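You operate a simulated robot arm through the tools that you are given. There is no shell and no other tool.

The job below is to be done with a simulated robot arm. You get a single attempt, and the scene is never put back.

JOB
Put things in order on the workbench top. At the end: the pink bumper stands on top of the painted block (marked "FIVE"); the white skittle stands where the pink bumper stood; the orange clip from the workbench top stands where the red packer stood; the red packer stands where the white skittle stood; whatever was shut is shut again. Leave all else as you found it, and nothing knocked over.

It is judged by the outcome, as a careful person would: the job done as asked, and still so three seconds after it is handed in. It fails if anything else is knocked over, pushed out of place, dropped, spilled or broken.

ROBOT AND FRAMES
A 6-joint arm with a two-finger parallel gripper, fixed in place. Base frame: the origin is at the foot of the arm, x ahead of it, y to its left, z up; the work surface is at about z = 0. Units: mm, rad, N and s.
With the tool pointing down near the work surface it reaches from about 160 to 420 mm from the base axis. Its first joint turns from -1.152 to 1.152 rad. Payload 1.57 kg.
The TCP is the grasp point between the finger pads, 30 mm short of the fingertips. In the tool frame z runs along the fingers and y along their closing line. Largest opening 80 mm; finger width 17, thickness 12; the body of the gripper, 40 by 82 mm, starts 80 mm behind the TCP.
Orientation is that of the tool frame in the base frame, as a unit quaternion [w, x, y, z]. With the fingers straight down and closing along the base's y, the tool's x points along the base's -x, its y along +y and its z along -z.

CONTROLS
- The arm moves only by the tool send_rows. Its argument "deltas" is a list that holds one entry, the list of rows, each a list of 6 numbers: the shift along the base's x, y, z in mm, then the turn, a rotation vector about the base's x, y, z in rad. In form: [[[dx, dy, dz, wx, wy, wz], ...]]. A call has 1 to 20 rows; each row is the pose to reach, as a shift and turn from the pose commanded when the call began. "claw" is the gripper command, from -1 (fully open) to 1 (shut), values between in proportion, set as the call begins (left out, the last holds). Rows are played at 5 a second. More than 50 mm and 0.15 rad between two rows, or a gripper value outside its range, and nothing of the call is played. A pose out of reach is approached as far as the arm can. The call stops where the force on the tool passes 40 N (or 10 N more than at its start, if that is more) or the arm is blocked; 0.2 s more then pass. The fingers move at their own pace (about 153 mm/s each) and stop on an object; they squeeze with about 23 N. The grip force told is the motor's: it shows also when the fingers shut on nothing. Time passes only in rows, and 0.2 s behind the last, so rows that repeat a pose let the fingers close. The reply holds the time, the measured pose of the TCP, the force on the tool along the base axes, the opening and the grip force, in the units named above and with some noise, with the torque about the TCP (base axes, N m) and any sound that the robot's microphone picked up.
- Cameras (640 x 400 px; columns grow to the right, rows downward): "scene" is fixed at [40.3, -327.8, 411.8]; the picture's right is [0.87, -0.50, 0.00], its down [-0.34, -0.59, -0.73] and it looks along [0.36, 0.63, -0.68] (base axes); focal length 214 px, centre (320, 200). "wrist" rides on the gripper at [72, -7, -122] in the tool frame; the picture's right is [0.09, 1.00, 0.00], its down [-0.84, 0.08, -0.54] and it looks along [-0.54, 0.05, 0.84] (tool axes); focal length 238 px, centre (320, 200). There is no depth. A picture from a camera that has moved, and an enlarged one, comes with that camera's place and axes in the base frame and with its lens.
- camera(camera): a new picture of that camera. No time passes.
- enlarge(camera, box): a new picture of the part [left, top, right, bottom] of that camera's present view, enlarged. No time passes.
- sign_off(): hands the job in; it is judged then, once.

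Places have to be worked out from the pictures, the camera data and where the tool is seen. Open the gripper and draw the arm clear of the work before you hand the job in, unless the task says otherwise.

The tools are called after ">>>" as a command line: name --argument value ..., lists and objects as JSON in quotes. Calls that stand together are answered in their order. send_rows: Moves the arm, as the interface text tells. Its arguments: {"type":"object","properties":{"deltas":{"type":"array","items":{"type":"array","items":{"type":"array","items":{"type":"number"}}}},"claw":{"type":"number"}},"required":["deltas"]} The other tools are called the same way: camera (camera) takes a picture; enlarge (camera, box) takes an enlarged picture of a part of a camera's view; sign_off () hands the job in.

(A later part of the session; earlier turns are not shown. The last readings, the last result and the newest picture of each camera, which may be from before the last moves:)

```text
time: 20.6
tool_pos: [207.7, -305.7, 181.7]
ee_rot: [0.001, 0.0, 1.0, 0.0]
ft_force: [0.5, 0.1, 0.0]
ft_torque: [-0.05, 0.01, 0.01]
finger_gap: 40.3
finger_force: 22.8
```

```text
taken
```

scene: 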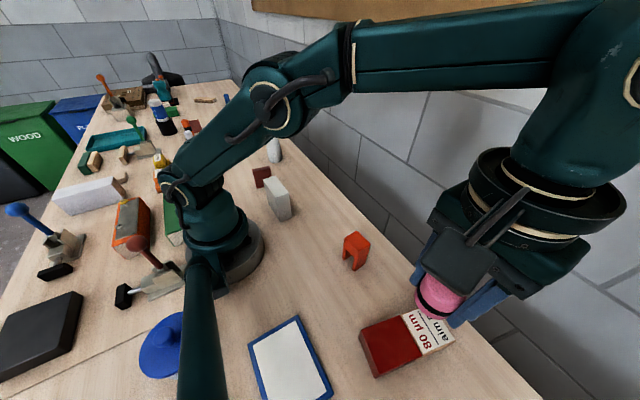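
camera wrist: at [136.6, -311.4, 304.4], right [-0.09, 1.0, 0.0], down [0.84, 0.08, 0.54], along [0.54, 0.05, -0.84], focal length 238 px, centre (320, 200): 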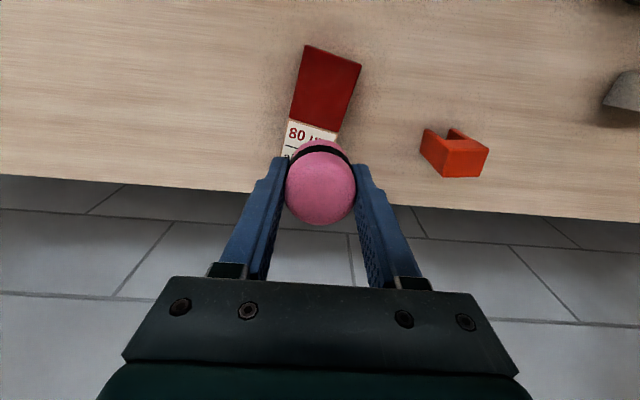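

I'll enlarge to fix the block's corners from this view before lowering.

>>> enlarge --camera "wrist" --box '[260, 30, 400, 170]'

>>> enlarge --camera "wrist" --box '[400, 110, 510, 190]'

>>> enlarge --camera "scene" --box '[340, 290, 470, 390]'

```text
2.86 times, centred on (330, 100) of wrist
camera zoom: at [136.6, -311.4, 304.4], right [-0.09, 1.0, 0.0], down [0.84, 0.08, 0.54], along [0.54, 0.05, -0.84], focal length 681 px, centre (291, 486)
```

zoom: 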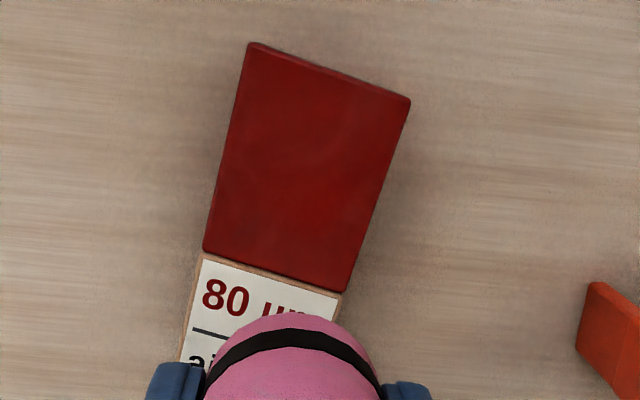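

```text
5.00 times, centred on (455, 150) of wrist
camera zoom: at [136.6, -311.4, 304.4], right [-0.09, 1.0, 0.0], down [0.84, 0.08, 0.54], along [0.54, 0.05, -0.84], focal length 1192 px, centre (-355, 450)
```

zoom: 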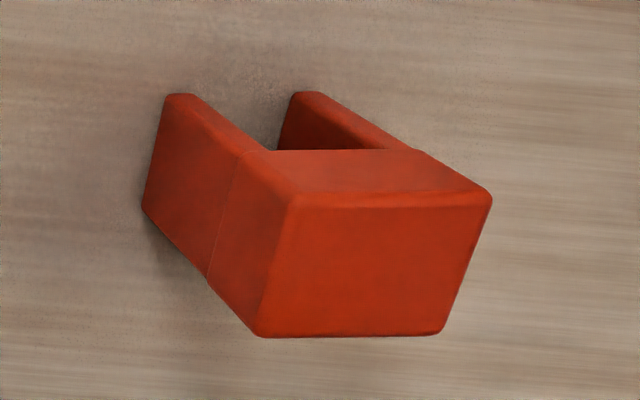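

```text
4.00 times, centred on (405, 340) of scene
camera zoom: at [40.2, -327.9, 411.8], right [0.87, -0.5, 0.0], down [-0.34, -0.59, -0.73], along [0.36, 0.63, -0.68], focal length 858 px, centre (-20, -360)
```

zoom: 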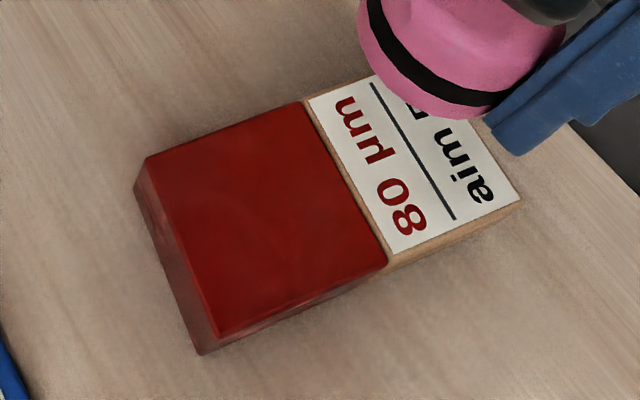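

Block's centre works out at about (211, −310.5), top ≈30 mm high, matching both cameras. I'll lower the bumper over the middle of it to just above contact.

>>> send_rows --deltas '[[[2, -5, -30, 0, 0, 0], [2, -5, -60, 0, 0, 0], [2, -5, -90, 0, 0, 0], [2, -5, -108, 0, 0, 0], [2, -5, -110, 0, 0, 0], [2, -5, -110, 0, 0, 0]]]'

>>> enlarge --camera "scene" --box '[340, 250, 500, 390]'

>>> camera --camera "wrist"

```text
time: 22.0
tool_pos: [210.2, -309.7, 73.4]
ee_rot: [0.001, 0.001, 1.0, 0.0]
ft_force: [-2.7, 1.6, 6.8]
ft_torque: [0.04, 0.08, 0.01]
finger_gap: 40.2
finger_force: 23.4
```

```text
2.86 times, centred on (420, 320) of scene
camera zoom: at [40.2, -327.8, 411.9], right [0.87, -0.5, 0.0], down [-0.34, -0.59, -0.73], along [0.36, 0.63, -0.68], focal length 613 px, centre (34, -143)
```

zoom: 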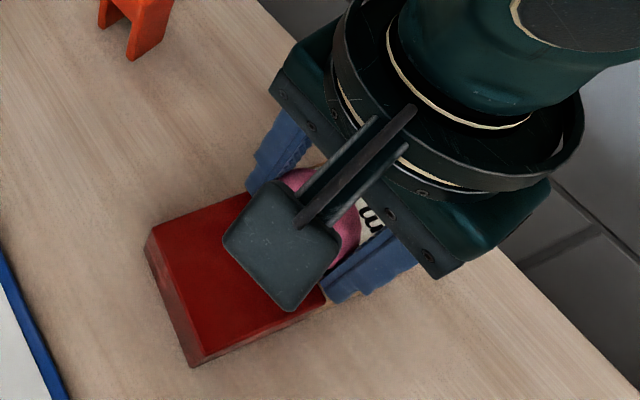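

```text
taken
camera wrist: at [139.3, -316.7, 196.0], right [-0.09, 1.0, 0.0], down [0.84, 0.08, 0.54], along [0.54, 0.05, -0.84], focal length 238 px, centre (320, 200)
```

wrist: 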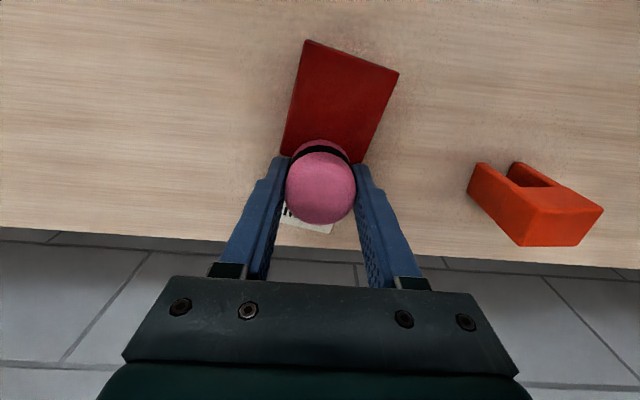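

Force of ~7 N upward tells the bumper is resting on the block (top ≈39 mm). I'll ease up half a millimetre and open the fingers.

>>> send_rows --deltas '[[[0, 0, 0.6, 0, 0, 0], [0, 0, 0.6, 0, 0, 0]]]'

>>> send_rows --deltas '[[[0, 0, 0, 0, 0, 0], [0, 0, 0, 0, 0, 0], [0, 0, 0, 0, 0, 0]]]' --claw -0.4

>>> camera --camera "wrist"

```text
time: 22.6
tool_pos: [210.5, -310.2, 74.4]
ee_rot: [0.0, 0.001, 1.0, 0.001]
ft_force: [0.7, 0.0, -0.3]
ft_torque: [0.03, -0.05, 0.05]
finger_gap: 40.5
finger_force: 23.2
```

```text
time: 23.4
tool_pos: [210.0, -311.5, 74.1]
ee_rot: [0.001, 0.001, 1.0, 0.0]
ft_force: [0.1, -0.6, 0.3]
ft_torque: [0.02, 0.01, -0.02]
finger_gap: 55.8
finger_force: 0.3
```

```text
taken
camera wrist: at [139.9, -317.0, 196.7], right [-0.09, 1.0, 0.0], down [0.84, 0.08, 0.54], along [0.54, 0.05, -0.84], focal length 238 px, centre (320, 200)
```

wrist: 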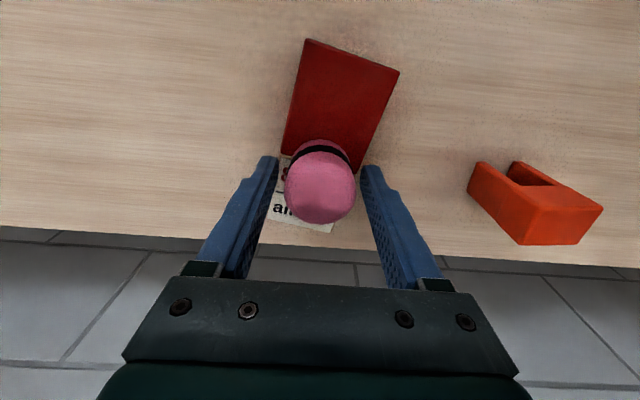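

Bumper stands freely on the block. I'll rise straight up and check the view.

>>> send_rows --deltas '[[[0, 0, 20, 0, 0, 0], [0, 0, 60, 0, 0, 0], [0, 0, 105, 0, 0, 0], [5, 20, 140, 0, 0, 0], [10, 60, 150, 0, 0, 0]]]'

>>> enlarge --camera "scene" --box '[320, 220, 500, 390]'

```text
time: 24.6
tool_pos: [222.8, -246.9, 224.2]
ee_rot: [0.0, 0.001, 1.0, -0.001]
ft_force: [0.7, -0.1, 0.1]
ft_torque: [-0.02, 0.0, 0.0]
finger_gap: 56.1
finger_force: 0.0
```

```text
2.35 times, centred on (410, 305) of scene
camera zoom: at [40.2, -327.9, 411.8], right [0.87, -0.5, 0.0], down [-0.34, -0.59, -0.73], along [0.36, 0.63, -0.68], focal length 505 px, centre (108, -47)
```

zoom: 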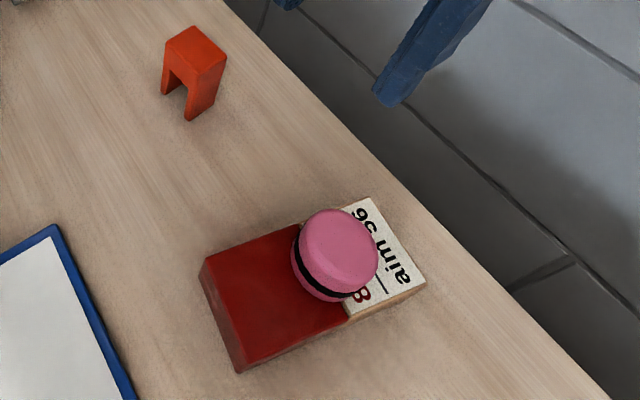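

Bumper stands well on the FIVE block. Next I'll open fully and travel at height to above the skittle for a close look.

>>> send_rows --deltas '[[[0, 30, 30, 0, 0, 0], [5, 75, 40, 0, 0, 0], [10, 120, 40, 0, 0, 0], [15, 165, 40, 0, 0, 0], [15, 210, 40, 0, 0, 0], [15, 255, 40, 0, 0, 0], [15, 300, 40, 0, 0, 0], [10, 345, 40, 0, 0, 0], [5, 390, 40, 0, 0, 0], [0, 435, 40, 0, 0, 0], [-5, 480, 40, 0, 0, 0], [-8, 520, 40, 0, 0, 0], [-8, 545, 40, 0, 0, 0], [-8, 545, 40, 0, 0, 0]]]' --claw -1

>>> camera --camera "wrist"

>>> camera --camera "scene"

```text
time: 27.6
tool_pos: [203.1, 273.5, 243.7]
ee_rot: [0.002, 0.002, 1.0, 0.002]
ft_force: [0.2, -0.5, 0.9]
ft_torque: [0.03, -0.02, -0.01]
finger_gap: 80.1
finger_force: 0.0
out of reach, approached as far as the arm can: row 12, 13, 14
```

```text
taken
camera wrist: at [132.2, 265.7, 366.5], right [-0.09, 1.0, 0.0], down [0.84, 0.08, 0.54], along [0.54, 0.05, -0.84], focal length 238 px, centre (320, 200)
```

wrist: 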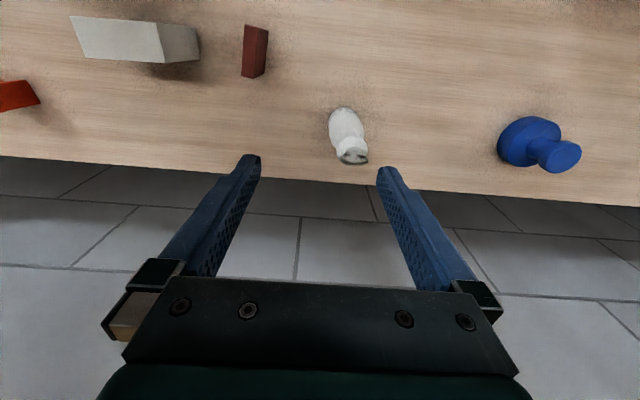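

```text
taken
```

scene: 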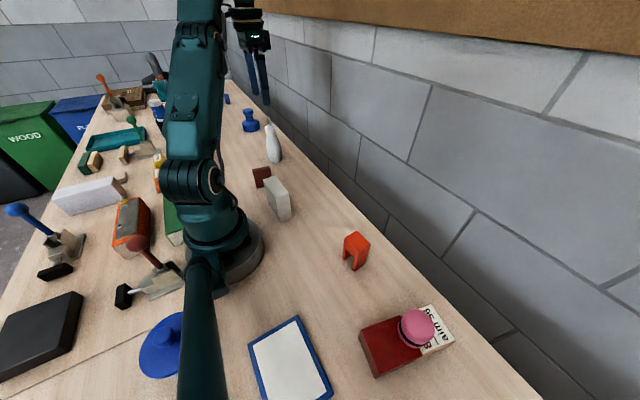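

At this height the arm's reach ends near r≈340, so I'll approach the skittle sideways at a lower height. First I enlarge the view to measure the skittle's height and place.

>>> enlarge --camera "wrist" --box '[310, 90, 390, 180]'

>>> enlarge --camera "wrist" --box '[220, 10, 300, 90]'

>>> enlarge --camera "scene" --box '[250, 110, 300, 190]'

```text
4.44 times, centred on (350, 135) of wrist
camera zoom: at [132.2, 265.7, 366.5], right [-0.09, 1.0, 0.0], down [0.84, 0.08, 0.54], along [0.54, 0.05, -0.84], focal length 1059 px, centre (187, 489)
```

zoom: 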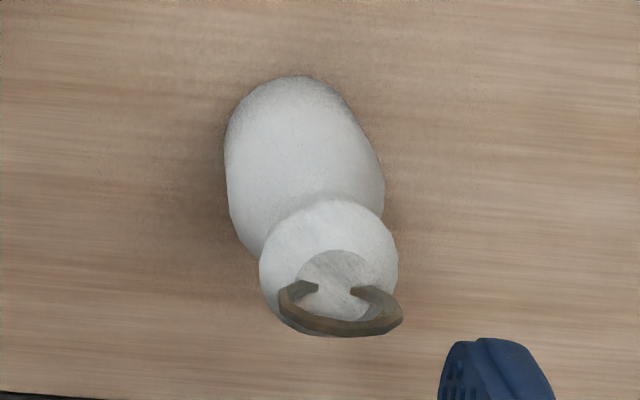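

```text
5.00 times, centred on (260, 50) of wrist
camera zoom: at [132.2, 265.7, 366.5], right [-0.09, 1.0, 0.0], down [0.84, 0.08, 0.54], along [0.54, 0.05, -0.84], focal length 1192 px, centre (620, 950)
```

zoom: 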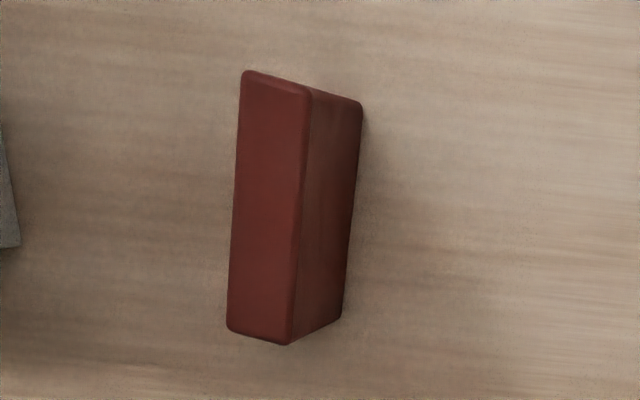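

```text
5.00 times, centred on (275, 150) of scene
camera zoom: at [40.3, -327.8, 411.8], right [0.87, -0.5, 0.0], down [-0.34, -0.59, -0.73], along [0.36, 0.63, -0.68], focal length 1072 px, centre (545, 450)
```

zoom: 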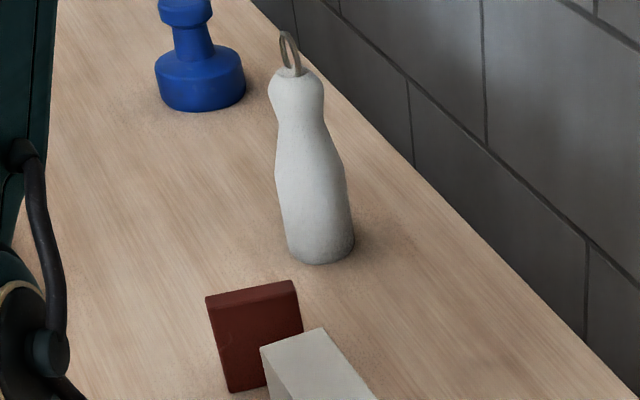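

Skittle judged at ≈(225, 310): belly Ø46 near z 60, head Ø35 near z 115, loop top ≈150–155. I'll retreat inward, turn the tool so it closes tangentially (yaw +54°), then drop to z≈84 inside of it before sliding outward.

>>> send_rows --deltas '[[[-6, -8, -8, 0, 0, 0.14], [-12, -16, -16, 0, 0, 0.28], [-20, -24, -24, 0, 0, 0.42], [-26, -32, -32, 0, 0, 0.56], [-33, -39, -40, 0, 0, 0.7], [-33, -39, -50, 0, 0, 0.84], [-33, -39, -60, 0, 0, 0.942], [-33, -39, -60, 0, 0, 0.942]]]' --claw -1

>>> camera --camera "wrist"

```text
time: 29.4
tool_pos: [167.3, 232.4, 183.0]
ee_rot: [0.002, -0.454, 0.891, 0.001]
ft_force: [0.7, 0.4, 0.3]
ft_torque: [-0.02, -0.03, -0.01]
finger_gap: 80.3
finger_force: 0.0
```

```text
taken
camera wrist: at [131.1, 169.7, 305.8], right [-0.86, 0.51, 0.0], down [0.43, 0.72, 0.54], along [0.28, 0.47, -0.84], focal length 238 px, centre (320, 200)
```

wrist: 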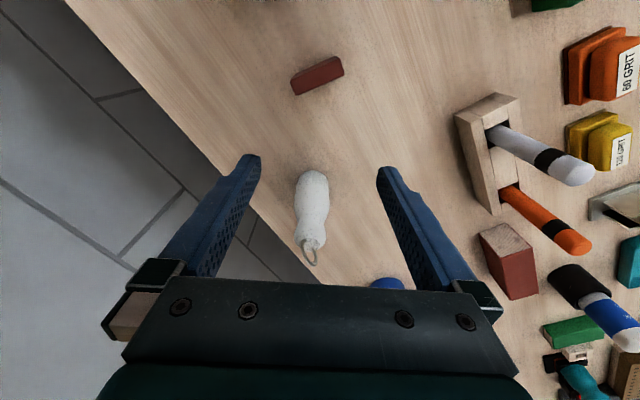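

Skittle lies nearly on the tool's outward line. I'll enlarge to refine its place from this view.

>>> enlarge --camera "wrist" --box '[270, 150, 360, 280]'

>>> enlarge --camera "wrist" --box '[270, 40, 370, 110]'

```text
3.08 times, centred on (315, 215) of wrist
camera zoom: at [131.1, 169.7, 305.8], right [-0.86, 0.51, 0.0], down [0.43, 0.72, 0.54], along [0.28, 0.47, -0.84], focal length 733 px, centre (335, 154)
```

zoom: 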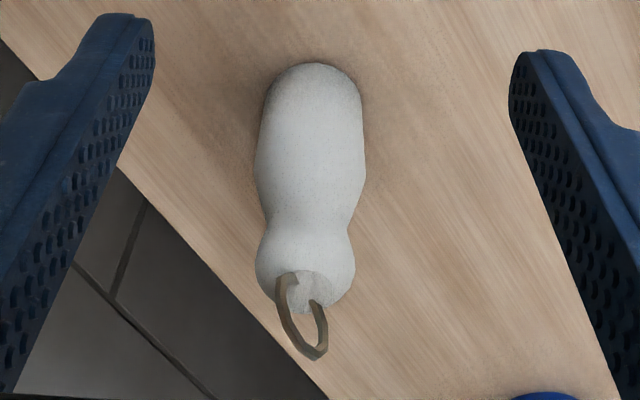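

```text
5.71 times, centred on (320, 75) of wrist
camera zoom: at [131.1, 169.7, 305.8], right [-0.86, 0.51, 0.0], down [0.43, 0.72, 0.54], along [0.28, 0.47, -0.84], focal length 1362 px, centre (320, 914)
```

zoom: 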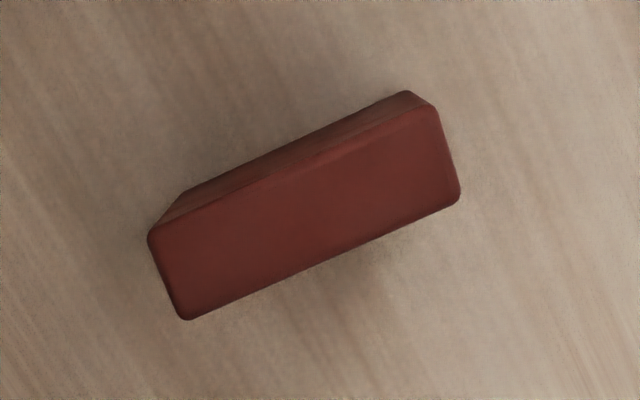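

Refined skittle centre ≈(226.5, 310.3). I'll descend in place to z≈83, then slide partway outward and check.

>>> send_rows --deltas '[[[0, 0, -35, 0, 0, 0], [0, 0, -70, 0, 0, 0], [0, 0, -100, 0, 0, 0], [8, 10, -100, 0, 0, 0], [15, 20, -100, 0, 0, 0], [15, 20, -100, 0, 0, 0]]]'

>>> camera --camera "wrist"

>>> enlarge --camera "scene" --box '[220, 60, 340, 200]'

```text
time: 30.8
tool_pos: [183.5, 251.8, 81.7]
ee_rot: [0.001, -0.454, 0.891, 0.0]
ft_force: [-0.3, 0.0, -1.2]
ft_torque: [0.0, -0.06, 0.01]
finger_gap: 80.1
finger_force: 0.1
```

```text
taken
camera wrist: at [147.0, 189.4, 204.3], right [-0.86, 0.51, 0.0], down [0.43, 0.72, 0.54], along [0.28, 0.47, -0.84], focal length 238 px, centre (320, 200)
```

wrist: 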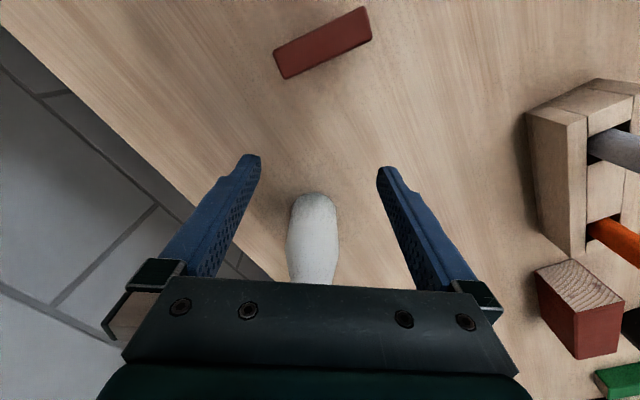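

```text
2.86 times, centred on (280, 130) of scene
camera zoom: at [40.3, -327.8, 411.8], right [0.87, -0.5, 0.0], down [-0.34, -0.59, -0.73], along [0.36, 0.63, -0.68], focal length 613 px, centre (434, 400)
```

zoom: 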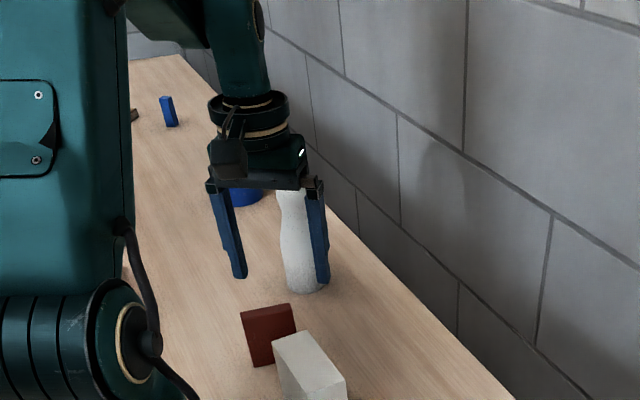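

Because the wire loop (≈155 mm) would be close to the gripper body at this height, I'll grip by the head instead: raise to z≈113, then slide outward to the skittle axis.

>>> send_rows --deltas '[[[0, 0, 20, 0, 0, 0], [0, 0, 31, 0, 0, 0], [10, 13.6, 31, 0, 0, 0], [20, 27.2, 31, 0, 0, 0], [30, 40.8, 31, 0, 0, 0], [36, 49, 31, 0, 0, 0], [36, 49, 31, 0, 0, 0]]]'

>>> camera --camera "wrist"

>>> enlarge --camera "scene" --box '[220, 60, 340, 200]'

```text
time: 32.4
tool_pos: [217.4, 302.8, 115.7]
ee_rot: [0.001, -0.453, 0.891, 0.0]
ft_force: [0.4, 0.6, -0.4]
ft_torque: [-0.01, 0.0, 0.0]
finger_gap: 79.9
finger_force: 0.1
```

```text
taken
camera wrist: at [182.1, 239.7, 237.4], right [-0.86, 0.51, 0.0], down [0.43, 0.72, 0.54], along [0.28, 0.47, -0.84], focal length 238 px, centre (320, 200)
```

wrist: 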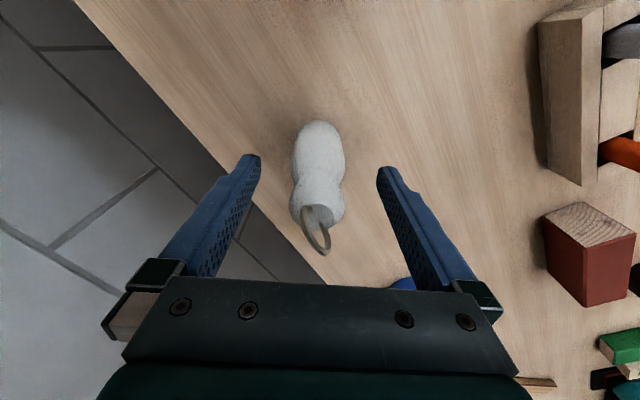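

```text
2.86 times, centred on (280, 130) of scene
camera zoom: at [40.3, -327.8, 411.8], right [0.87, -0.5, 0.0], down [-0.34, -0.59, -0.73], along [0.36, 0.63, -0.68], focal length 613 px, centre (434, 400)
```

zoom: 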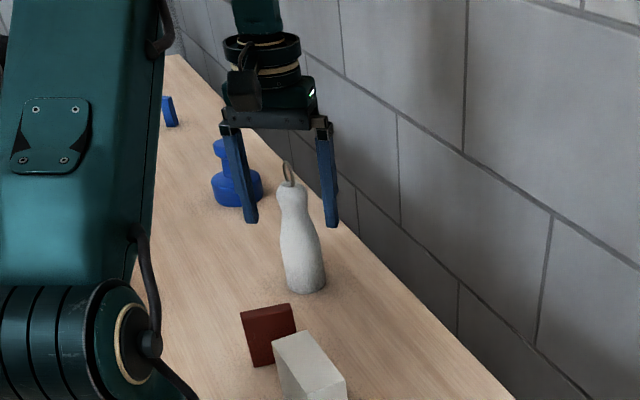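

Head is at about (225.5, 311, z≈113). I'll slide the last ~12 mm, and pre-close the fingers to ~44 mm to verify centring.

>>> send_rows --deltas '[[[4, 4, -1, 0, 0, 0], [8, 8.5, -2, 0, 0, 0], [8, 8.5, -2, 0, 0, 0], [8, 8.5, -2, 0, 0, 0]]]'

>>> send_rows --deltas '[[[0, 0, 0, 0, 0, 0], [0, 0, 0, 0, 0, 0]]]' --claw -0.15

>>> camera --camera "wrist"

>>> enlarge --camera "scene" --box '[240, 80, 320, 180]'

```text
time: 33.4
tool_pos: [224.2, 309.6, 112.9]
ee_rot: [0.001, -0.453, 0.892, 0.0]
ft_force: [0.7, 0.3, -0.8]
ft_torque: [-0.01, 0.03, -0.01]
finger_gap: 80.0
finger_force: 0.1
```

```text
time: 34.0
tool_pos: [227.1, 310.1, 112.3]
ee_rot: [0.001, -0.453, 0.891, 0.0]
ft_force: [-1.1, 0.6, 1.0]
ft_torque: [0.02, 0.04, -0.04]
finger_gap: 45.8
finger_force: 0.2
```

```text
taken
camera wrist: at [190.1, 247.7, 235.0], right [-0.86, 0.51, 0.0], down [0.43, 0.72, 0.54], along [0.28, 0.47, -0.84], focal length 238 px, centre (320, 200)
```

wrist: 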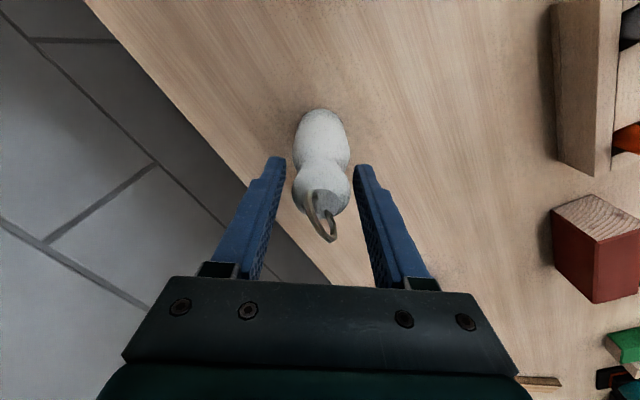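

```text
4.00 times, centred on (280, 130) of scene
camera zoom: at [40.3, -327.8, 411.8], right [0.87, -0.5, 0.0], down [-0.34, -0.59, -0.73], along [0.36, 0.63, -0.68], focal length 858 px, centre (480, 480)
```

zoom: 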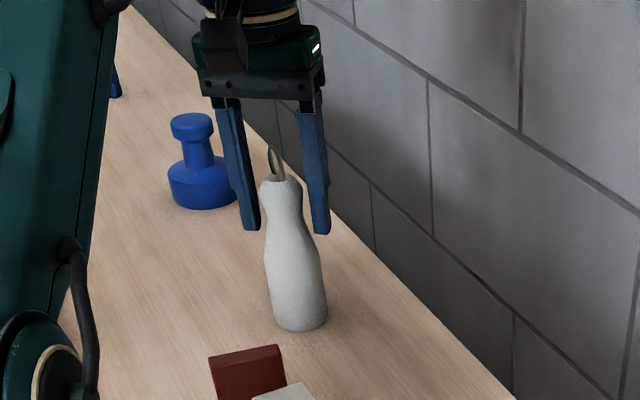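

Skittle head is centred between the fingers. Closing gently in two stages.

>>> send_rows --deltas '[[[0, 0, 0, 0, 0, 0], [0, 0, 0, 0, 0, 0]]]' --claw 0.05

>>> send_rows --deltas '[[[0, 0, 0, 0, 0, 0], [0, 0, 0, 0, 0, 0], [0, 0, 0, 0, 0, 0]]]' --claw 1

>>> camera --camera "wrist"

>>> enlarge --camera "scene" --box '[240, 80, 320, 180]'

```text
time: 34.6
tool_pos: [226.4, 311.0, 112.3]
ee_rot: [0.001, -0.453, 0.891, 0.0]
ft_force: [0.4, 0.0, 0.2]
ft_torque: [0.0, 0.01, -0.02]
finger_gap: 37.9
finger_force: 0.0
```

```text
time: 35.4
tool_pos: [226.6, 309.6, 113.2]
ee_rot: [0.0, -0.454, 0.891, 0.0]
ft_force: [0.0, 0.2, 0.0]
ft_torque: [0.02, 0.05, 0.01]
finger_gap: 33.8
finger_force: 23.0
```

```text
taken
camera wrist: at [190.1, 247.7, 235.0], right [-0.86, 0.51, 0.0], down [0.43, 0.72, 0.54], along [0.28, 0.47, -0.84], focal length 238 px, centre (320, 200)
```

wrist: 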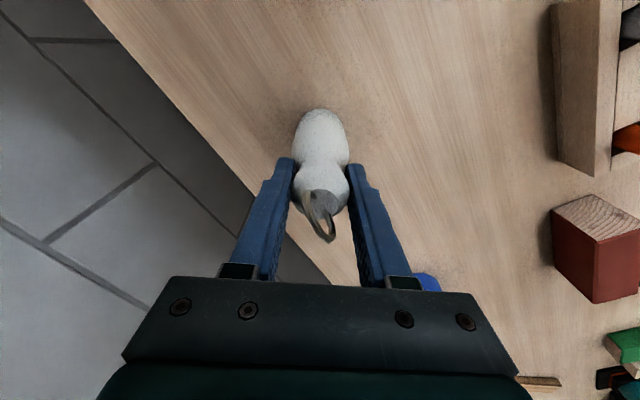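

```text
4.00 times, centred on (280, 130) of scene
camera zoom: at [40.3, -327.8, 411.8], right [0.87, -0.5, 0.0], down [-0.34, -0.59, -0.73], along [0.36, 0.63, -0.68], focal length 858 px, centre (480, 480)
```

zoom: 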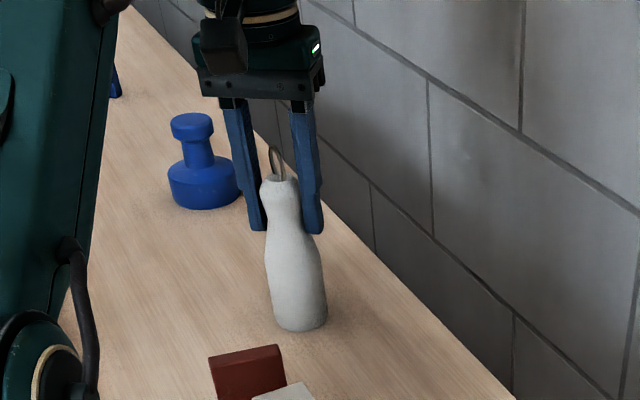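

Gripped at 33.8 mm on the head; skittle spot S ≈ (226.5, 310.3). I'll lift slowly a little and check that it hangs straight.

>>> send_rows --deltas '[[[0, 0, 3, 0, 0, 0], [0, 0, 8, 0, 0, 0], [0, 0, 15, 0, 0, 0], [0, 0, 22, 0, 0, 0], [0, 0, 25, 0, 0, 0]]]'

>>> enlarge --camera "scene" --box '[240, 80, 320, 180]'

>>> camera --camera "wrist"

```text
time: 36.6
tool_pos: [226.9, 308.9, 136.9]
ee_rot: [0.001, -0.453, 0.892, 0.002]
ft_force: [0.4, -0.1, -0.7]
ft_torque: [-0.03, 0.02, -0.01]
finger_gap: 33.6
finger_force: 22.9
```

```text
4.00 times, centred on (280, 130) of scene
camera zoom: at [40.3, -327.8, 411.8], right [0.87, -0.5, 0.0], down [-0.34, -0.59, -0.73], along [0.36, 0.63, -0.68], focal length 858 px, centre (480, 480)
```

zoom: 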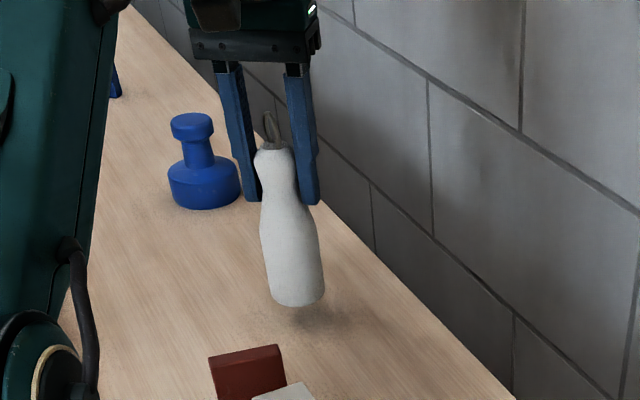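

```text
taken
camera wrist: at [190.1, 246.9, 260.0], right [-0.86, 0.51, 0.0], down [0.43, 0.72, 0.54], along [0.28, 0.47, -0.84], focal length 238 px, centre (320, 200)
```

wrist: 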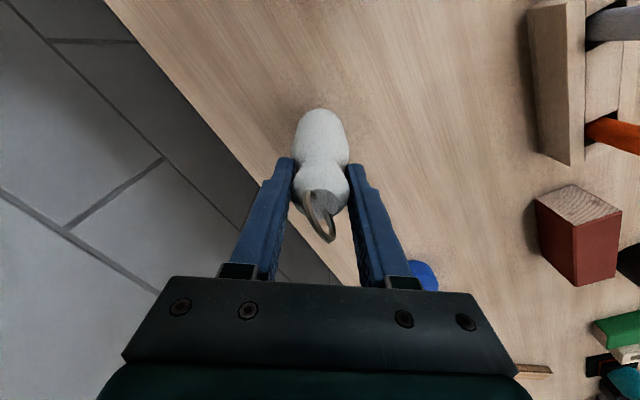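

It hangs straight. Carrying it gently to P (246, 150.5), then lowering back to grip height.

>>> send_rows --deltas '[[[1, -8, 0, 0, 0, 0], [3, -22, 0, 0, 0, 0], [5, -40, 0, 0, 0, 0], [7, -60, 0, 0, 0, 0], [10, -80, 0, 0, 0, 0], [12, -100, 0, 0, 0, 0], [15, -120, 0, 0, 0, 0], [17, -138, 0, 0, 0, 0], [18.5, -151, 0, 0, 0, 0], [19.3, -158, 0, 0, 0, 0], [19.3, -159.8, 0, 0, 0, 0], [19.3, -159.8, 0, 0, 0, 0], [19.3, -159.8, -8, 0, 0, 0], [19.3, -159.8, -14, 0, 0, 0], [19.3, -159.8, -18, 0, 0, 0], [19.3, -159.8, -18, 0, 0, 0]]]'

>>> camera --camera "wrist"

>>> enlarge --camera "scene" --box '[250, 100, 350, 220]'

```text
time: 40.0
tool_pos: [245.9, 151.5, 120.3]
ee_rot: [0.001, -0.453, 0.891, 0.0]
ft_force: [0.4, 0.4, -1.0]
ft_torque: [-0.01, 0.0, 0.0]
finger_gap: 33.2
finger_force: 22.9
```

```text
taken
camera wrist: at [210.6, 88.2, 243.2], right [-0.86, 0.51, 0.0], down [0.43, 0.72, 0.54], along [0.28, 0.47, -0.84], focal length 238 px, centre (320, 200)
```

wrist: 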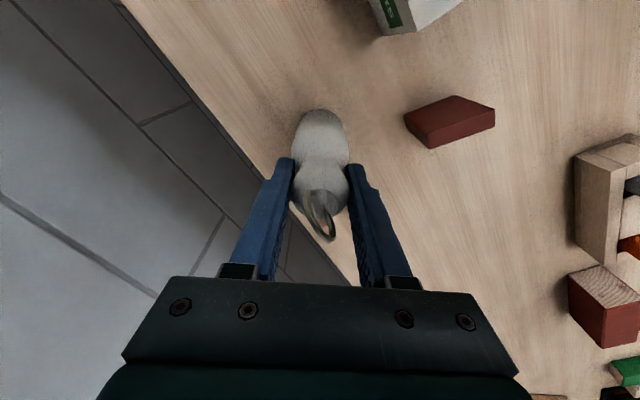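

```text
3.33 times, centred on (300, 160) of scene
camera zoom: at [40.3, -327.8, 411.8], right [0.87, -0.5, 0.0], down [-0.34, -0.59, -0.73], along [0.36, 0.63, -0.68], focal length 715 px, centre (387, 333)
```

zoom: 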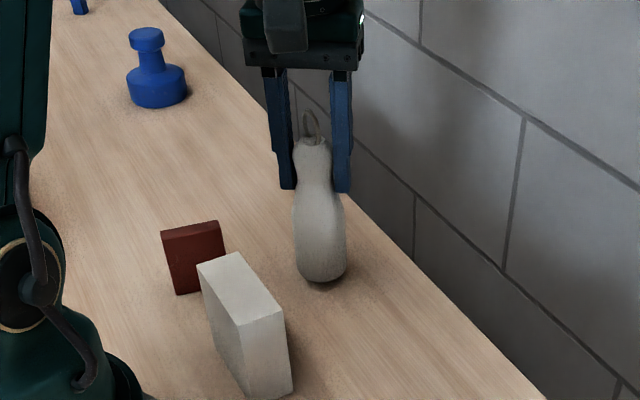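

Hanging over P at z≈120; lowering the last ~7 mm in small steps, watching the force.

>>> send_rows --deltas '[[[0, -0.5, -3, 0, 0, 0], [0, -0.5, -5, 0, 0, 0], [0, -0.5, -6, 0, 0, 0], [0, -0.5, -6, 0, 0, 0]]]'

>>> send_rows --deltas '[[[0, 0, -0.6, 0, 0, 0], [0, 0, -0.6, 0, 0, 0]]]'

```text
time: 41.0
tool_pos: [245.4, 150.8, 114.2]
ee_rot: [0.001, -0.453, 0.891, 0.001]
ft_force: [0.6, 0.5, -1.9]
ft_torque: [-0.02, -0.02, 0.0]
finger_gap: 33.7
finger_force: 23.0
```

```text
time: 41.6
tool_pos: [245.1, 149.2, 112.1]
ee_rot: [0.001, -0.454, 0.891, 0.001]
ft_force: [0.2, -0.1, -1.9]
ft_torque: [0.03, 0.01, 0.01]
finger_gap: 33.7
finger_force: 23.0
```

Force still shows the hanging weight, no contact yet; lowering a bit more.

>>> send_rows --deltas '[[[0, 0, -0.5, 0, 0, 0], [0, 0, -0.5, 0, 0, 0]]]'

>>> send_rows --deltas '[[[0, 0, -0.5, 0, 0, 0], [0, 0, -0.5, 0, 0, 0]]]'

>>> enlarge --camera "scene" --box '[250, 100, 350, 220]'

```text
time: 42.2
tool_pos: [244.7, 149.8, 113.3]
ee_rot: [0.001, -0.453, 0.891, 0.0]
ft_force: [0.4, 0.1, -0.9]
ft_torque: [0.0, -0.01, 0.03]
finger_gap: 33.4
finger_force: 23.9
```

```text
time: 42.8
tool_pos: [246.3, 149.1, 112.2]
ee_rot: [0.001, -0.454, 0.891, 0.001]
ft_force: [-5.3, -0.3, 18.1]
ft_torque: [-0.11, 0.37, -0.02]
finger_gap: 33.5
finger_force: 23.0
```

```text
3.33 times, centred on (300, 160) of scene
camera zoom: at [40.2, -327.9, 411.8], right [0.87, -0.5, 0.0], down [-0.34, -0.59, -0.73], along [0.36, 0.63, -0.68], focal length 715 px, centre (387, 333)
```

zoom: 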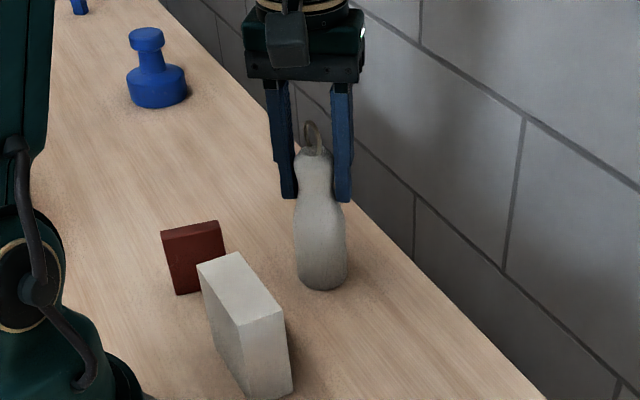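

Contact is made (18 N up). I'll ease up 0.5 mm to take the load off, then open a little.

>>> send_rows --deltas '[[[0, 0, 0.4, 0, 0, 0], [0, 0, 0.4, 0, 0, 0]]]'

>>> send_rows --deltas '[[[0, 0, 0, 0, 0, 0], [0, 0, 0, 0, 0, 0], [0, 0, 0, 0, 0, 0]]]' --claw 0.05

>>> enlarge --camera "scene" --box '[250, 100, 350, 220]'

>>> camera --camera "wrist"

```text
time: 43.4
tool_pos: [245.6, 149.3, 112.8]
ee_rot: [0.001, -0.453, 0.891, 0.002]
ft_force: [0.2, 0.5, 1.2]
ft_torque: [0.15, -0.07, 0.04]
finger_gap: 33.8
finger_force: 22.7
```

```text
time: 44.2
tool_pos: [244.6, 149.6, 113.2]
ee_rot: [0.0, -0.454, 0.891, 0.0]
ft_force: [0.0, -0.9, -0.9]
ft_torque: [0.0, -0.01, -0.02]
finger_gap: 37.9
finger_force: 0.0
```

```text
3.33 times, centred on (300, 160) of scene
camera zoom: at [40.3, -327.8, 411.8], right [0.87, -0.5, 0.0], down [-0.34, -0.59, -0.73], along [0.36, 0.63, -0.68], focal length 715 px, centre (387, 333)
```

zoom: 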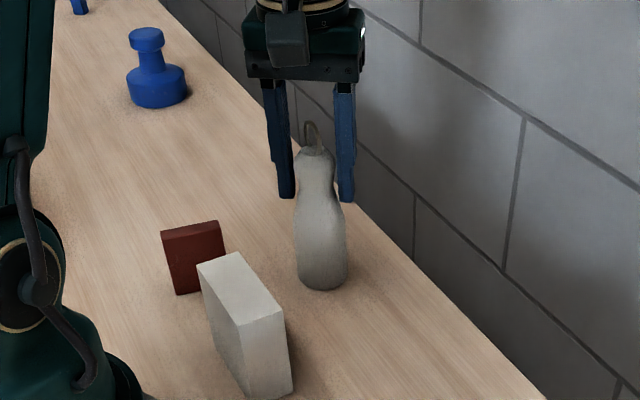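

```text
taken
camera wrist: at [210.3, 86.7, 235.2], right [-0.86, 0.51, 0.0], down [0.43, 0.72, 0.54], along [0.28, 0.47, -0.84], focal length 238 px, centre (320, 200)
```

wrist: 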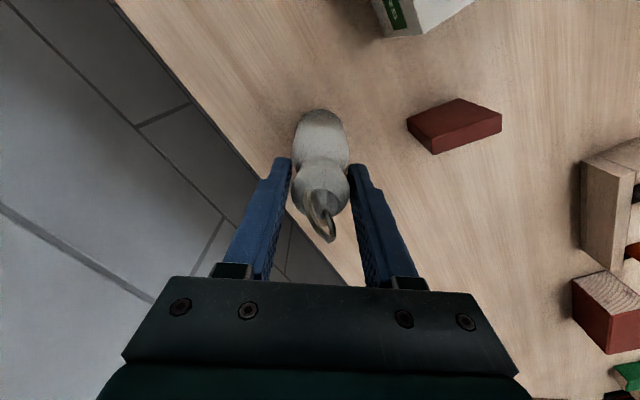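

Skittle stands at ≈(245, 149.7). Opening fully and rising straight up clear of the loop.

>>> send_rows --deltas '[[[0, 0, 0, 0, 0, 0], [0, 0, 0, 0, 0, 0], [0, 0, 0, 0, 0, 0]]]' --claw -1

>>> send_rows --deltas '[[[0, 0, 20, 0, 0, 0], [0, 0, 50, 0, 0, 0], [0, 0, 85, 0, 0, 0], [0, 0, 115, 0, 0, 0], [0, 0, 130, 0, 0, 0]]]'

>>> camera --camera "wrist"

>>> camera --camera "scene"

```text
time: 45.0
tool_pos: [245.9, 148.9, 112.6]
ee_rot: [0.0, -0.453, 0.891, 0.0]
ft_force: [0.0, -0.3, 1.0]
ft_torque: [0.01, -0.02, 0.0]
finger_gap: 79.9
finger_force: 0.0
```

```text
time: 46.2
tool_pos: [244.9, 146.9, 242.0]
ee_rot: [0.001, -0.454, 0.891, 0.0]
ft_force: [-0.2, 0.0, -0.3]
ft_torque: [0.01, 0.01, 0.0]
finger_gap: 79.9
finger_force: 0.1
```

```text
taken
camera wrist: at [208.8, 84.1, 364.1], right [-0.86, 0.51, 0.0], down [0.43, 0.72, 0.54], along [0.28, 0.47, -0.84], focal length 238 px, centre (320, 200)
```

wrist: 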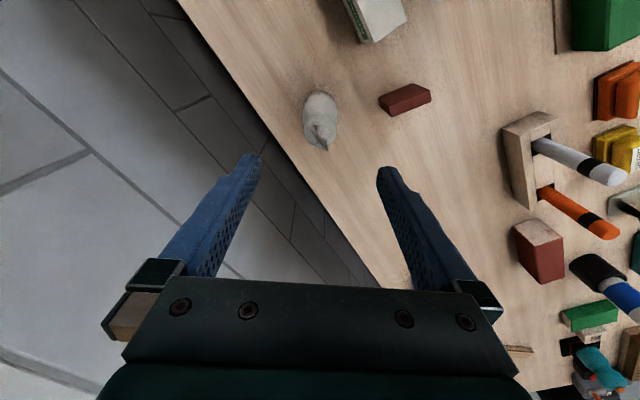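

```text
taken
```

scene: 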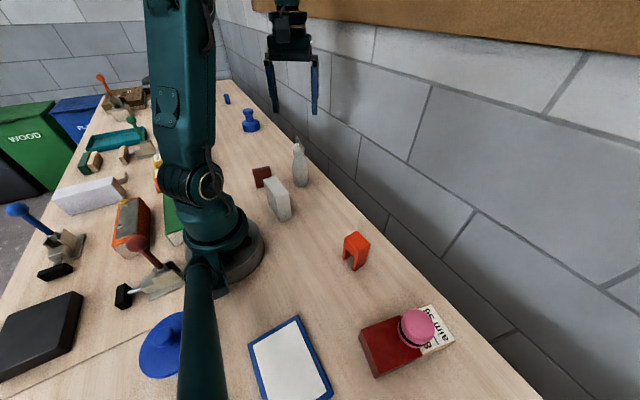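

Skittle and bumper are both in place. The packer works out at ≈(145, 189), about 48 × 13.5 mm, 62 tall, long axis turned ≈ −8.5°. I'll go above it with matching yaw and take a close look.

>>> send_rows --deltas '[[[-12, 5, 5, 0, 0, -0.14], [-28, 12, 5, 0, 0, -0.28], [-45, 20, 5, 0, 0, -0.42], [-60, 27, 5, 0, 0, -0.56], [-75, 33, 5, 0, 0, -0.7], [-88, 38, 0, 0, 0, -0.84], [-96, 41, -20, 0, 0, -0.98], [-100, 42, -50, 0, 0, -1.091], [-100, 42, -70, 0, 0, -1.091], [-100, 42, -70, 0, 0, -1.091]]]' --claw -1

>>> camera --camera "wrist"

>>> camera --camera "scene"

```text
time: 48.4
tool_pos: [147.2, 192.1, 171.5]
ee_rot: [0.001, 0.075, 0.997, 0.0]
ft_force: [0.2, 0.8, 0.6]
ft_torque: [-0.01, -0.02, 0.0]
finger_gap: 79.9
finger_force: 0.1
```

```text
taken
camera wrist: at [75.6, 195.7, 293.8], right [0.06, 1.0, 0.0], down [0.84, -0.05, 0.54], along [0.54, -0.03, -0.84], focal length 238 px, centre (320, 200)
```

wrist: 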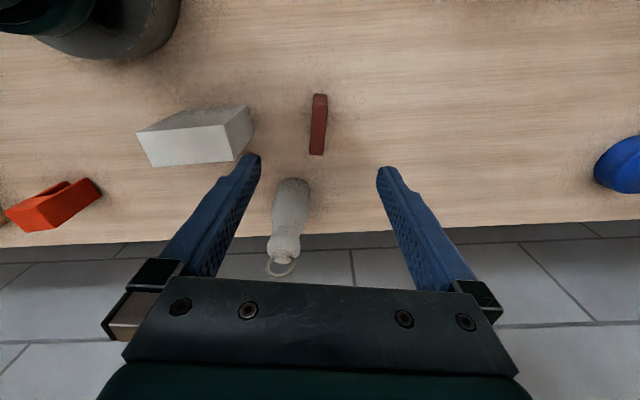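

```text
taken
```

scene: 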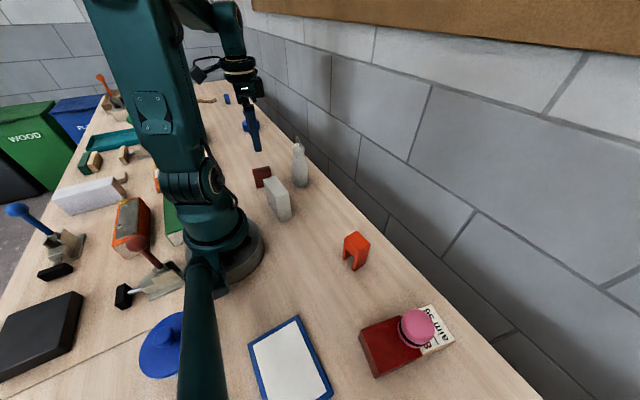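

I'll enlarge the packer from directly above to check its alignment with the fingers.

>>> enlarge --camera "wrist" --box '[280, 80, 360, 170]'

>>> enlarge --camera "wrist" --box '[120, 90, 280, 190]'

>>> enlarge --camera "scene" --box '[245, 120, 325, 230]'

```text
4.44 times, centred on (320, 125) of wrist
camera zoom: at [75.6, 195.7, 293.8], right [0.06, 1.0, 0.0], down [0.84, -0.05, 0.54], along [0.54, -0.03, -0.84], focal length 1059 px, centre (320, 533)
```

zoom: 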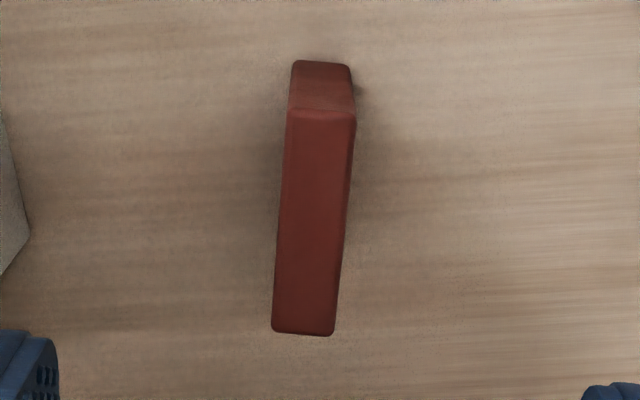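

```text
4.00 times, centred on (200, 140) of wrist
camera zoom: at [75.6, 195.7, 293.8], right [0.06, 1.0, 0.0], down [0.84, -0.05, 0.54], along [0.54, -0.03, -0.84], focal length 953 px, centre (800, 440)
```

zoom: 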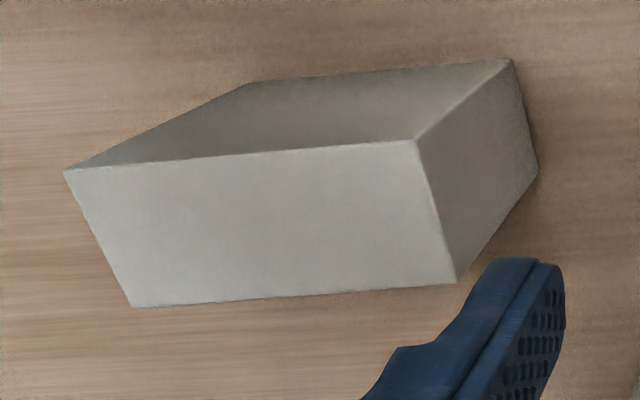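

```text
3.64 times, centred on (285, 175) of scene
camera zoom: at [40.3, -327.8, 411.8], right [0.87, -0.5, 0.0], down [-0.34, -0.59, -0.73], along [0.36, 0.63, -0.68], focal length 780 px, centre (447, 291)
```

zoom: 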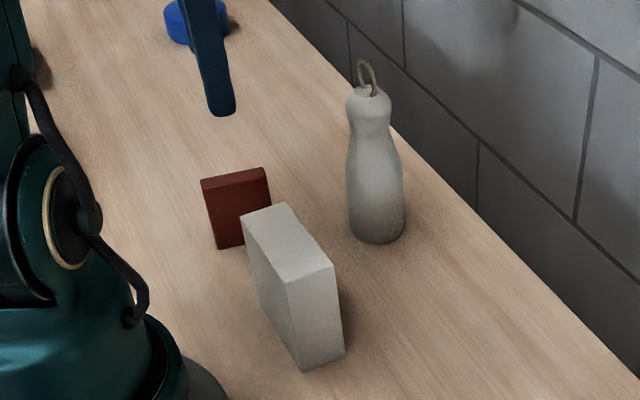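

Packer centre ≈(145.5, 189.8), aligned with the fingers within a degree. I shift by (−1.7, −2.3) and descend to z≈38, then close gently.

>>> send_rows --deltas '[[[-1.7, -2.3, -30, 0, 0, 0], [-1.7, -2.3, -65, 0, 0, 0], [-1.7, -2.3, -100, 0, 0, 0], [-1.7, -2.3, -125, 0, 0, 0], [-1.7, -2.3, -133, 0, 0, 0], [-1.7, -2.3, -133, 0, 0, 0]]]'

>>> send_rows --deltas '[[[0, 0, 0, 0, 0, 0], [0, 0, 0, 0, 0, 0], [0, 0, 0, 0, 0, 0]]]' --claw 0.45

>>> camera --camera "wrist"

```text
time: 49.8
tool_pos: [144.5, 188.5, 37.6]
ee_rot: [0.001, 0.075, 0.997, 0.0]
ft_force: [0.3, -0.2, -0.6]
ft_torque: [0.02, -0.03, -0.03]
finger_gap: 79.9
finger_force: 0.1
```

```text
time: 50.6
tool_pos: [144.8, 188.9, 37.3]
ee_rot: [0.001, 0.075, 0.997, -0.001]
ft_force: [-0.4, -0.4, 0.9]
ft_torque: [-0.01, -0.04, -0.01]
finger_gap: 22.1
finger_force: 0.0
```

```text
taken
camera wrist: at [73.3, 192.8, 160.6], right [0.06, 1.0, 0.0], down [0.84, -0.05, 0.54], along [0.54, -0.03, -0.84], focal length 238 px, centre (320, 200)
```

wrist: 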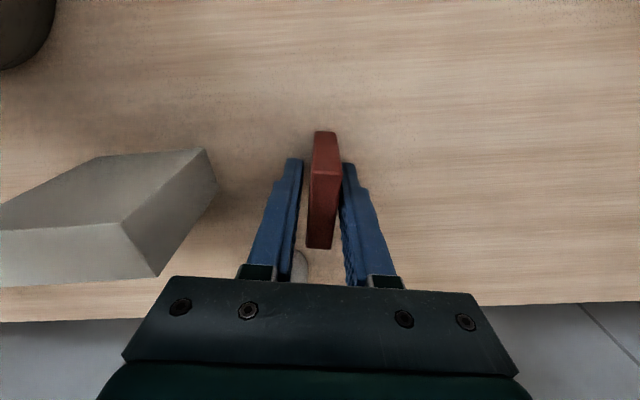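

Packer sits ~1 mm toward the right finger; I'll shift +0.8 mm in y and close fully.

>>> send_rows --deltas '[[[0.1, 0.8, 0, 0, 0, 0], [0.1, 0.8, 0, 0, 0, 0]]]'

>>> send_rows --deltas '[[[0, 0, 0, 0, 0, 0], [0, 0, 0, 0, 0, 0], [0, 0, 0, 0, 0, 0]]]' --claw 1

>>> camera --camera "wrist"

```text
time: 51.2
tool_pos: [143.5, 189.9, 37.4]
ee_rot: [0.0, 0.075, 0.997, 0.001]
ft_force: [-0.2, 0.7, 0.6]
ft_torque: [0.0, -0.01, -0.02]
finger_gap: 22.2
finger_force: 0.0
```

```text
time: 52.0
tool_pos: [144.6, 189.8, 38.3]
ee_rot: [0.001, 0.076, 0.997, -0.001]
ft_force: [-0.1, -0.9, -0.1]
ft_torque: [-0.02, 0.01, 0.03]
finger_gap: 14.3
finger_force: 23.1
```

```text
taken
camera wrist: at [72.8, 194.2, 161.1], right [0.06, 1.0, 0.0], down [0.84, -0.05, 0.54], along [0.54, -0.03, -0.84], focal length 238 px, centre (320, 200)
```

wrist: 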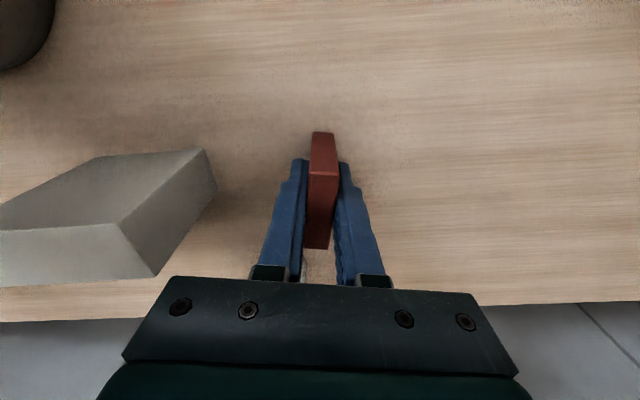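

Gripped (14.3 mm). Packer spot K ≈ (145, 189.7). Lifting 45 mm and carrying it to S (226.5, 310.3), then lowering near the bench.

>>> send_rows --deltas '[[[0, 0, 5, 0, 0, 0], [0, 0, 20, 0, 0, 0], [0, 0, 45, 0, 0, 0], [10, 15, 45, 0, 0, 0], [25, 37, 45, 0, 0, 0], [42, 63, 45, 0, 0, 0], [59, 88, 45, 0, 0, 0], [72, 107, 45, 0, 0, 0], [79, 117, 45, 0, 0, 0], [81.3, 120.6, 45, 0, 0, 0], [81.3, 120.6, 45, 0, 0, 0], [81.3, 120.6, 30, 0, 0, 0], [81.3, 120.6, 15, 0, 0, 0], [81.3, 120.6, 6, 0, 0, 0], [81.3, 120.6, 6, 0, 0, 0]]]'

>>> camera --camera "wrist"

>>> enlarge --camera "scene" --box '[220, 80, 340, 200]'

```text
time: 55.2
tool_pos: [225.5, 310.0, 45.9]
ee_rot: [0.001, 0.074, 0.997, 0.0]
ft_force: [-0.9, -0.1, 0.4]
ft_torque: [-0.01, 0.01, -0.03]
finger_gap: 14.3
finger_force: 22.8
```

```text
taken
camera wrist: at [154.8, 313.8, 168.3], right [0.06, 1.0, 0.0], down [0.84, -0.05, 0.54], along [0.54, -0.03, -0.84], focal length 238 px, centre (320, 200)
```

wrist: 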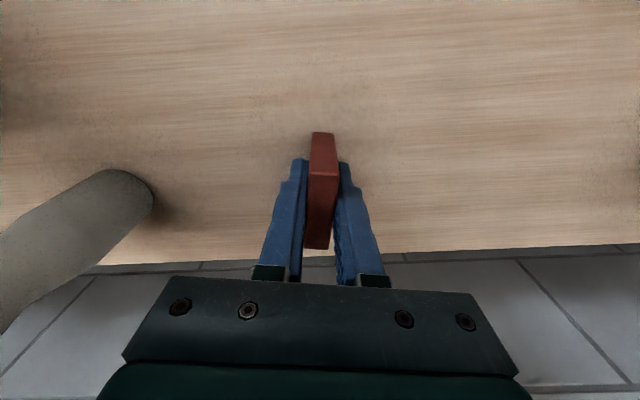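

```text
3.33 times, centred on (280, 140) of scene
camera zoom: at [40.3, -327.8, 411.8], right [0.87, -0.5, 0.0], down [-0.34, -0.59, -0.73], along [0.36, 0.63, -0.68], focal length 715 px, centre (453, 400)
```

zoom: 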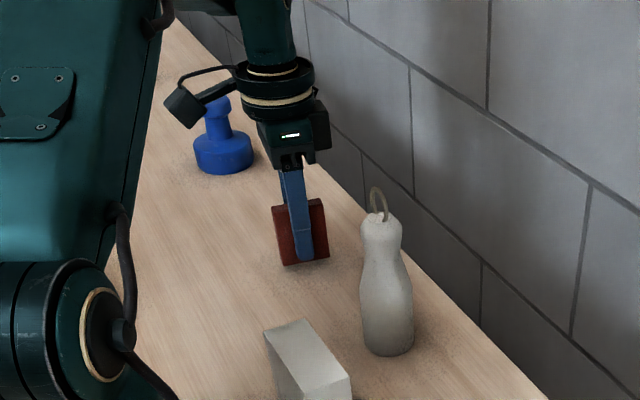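

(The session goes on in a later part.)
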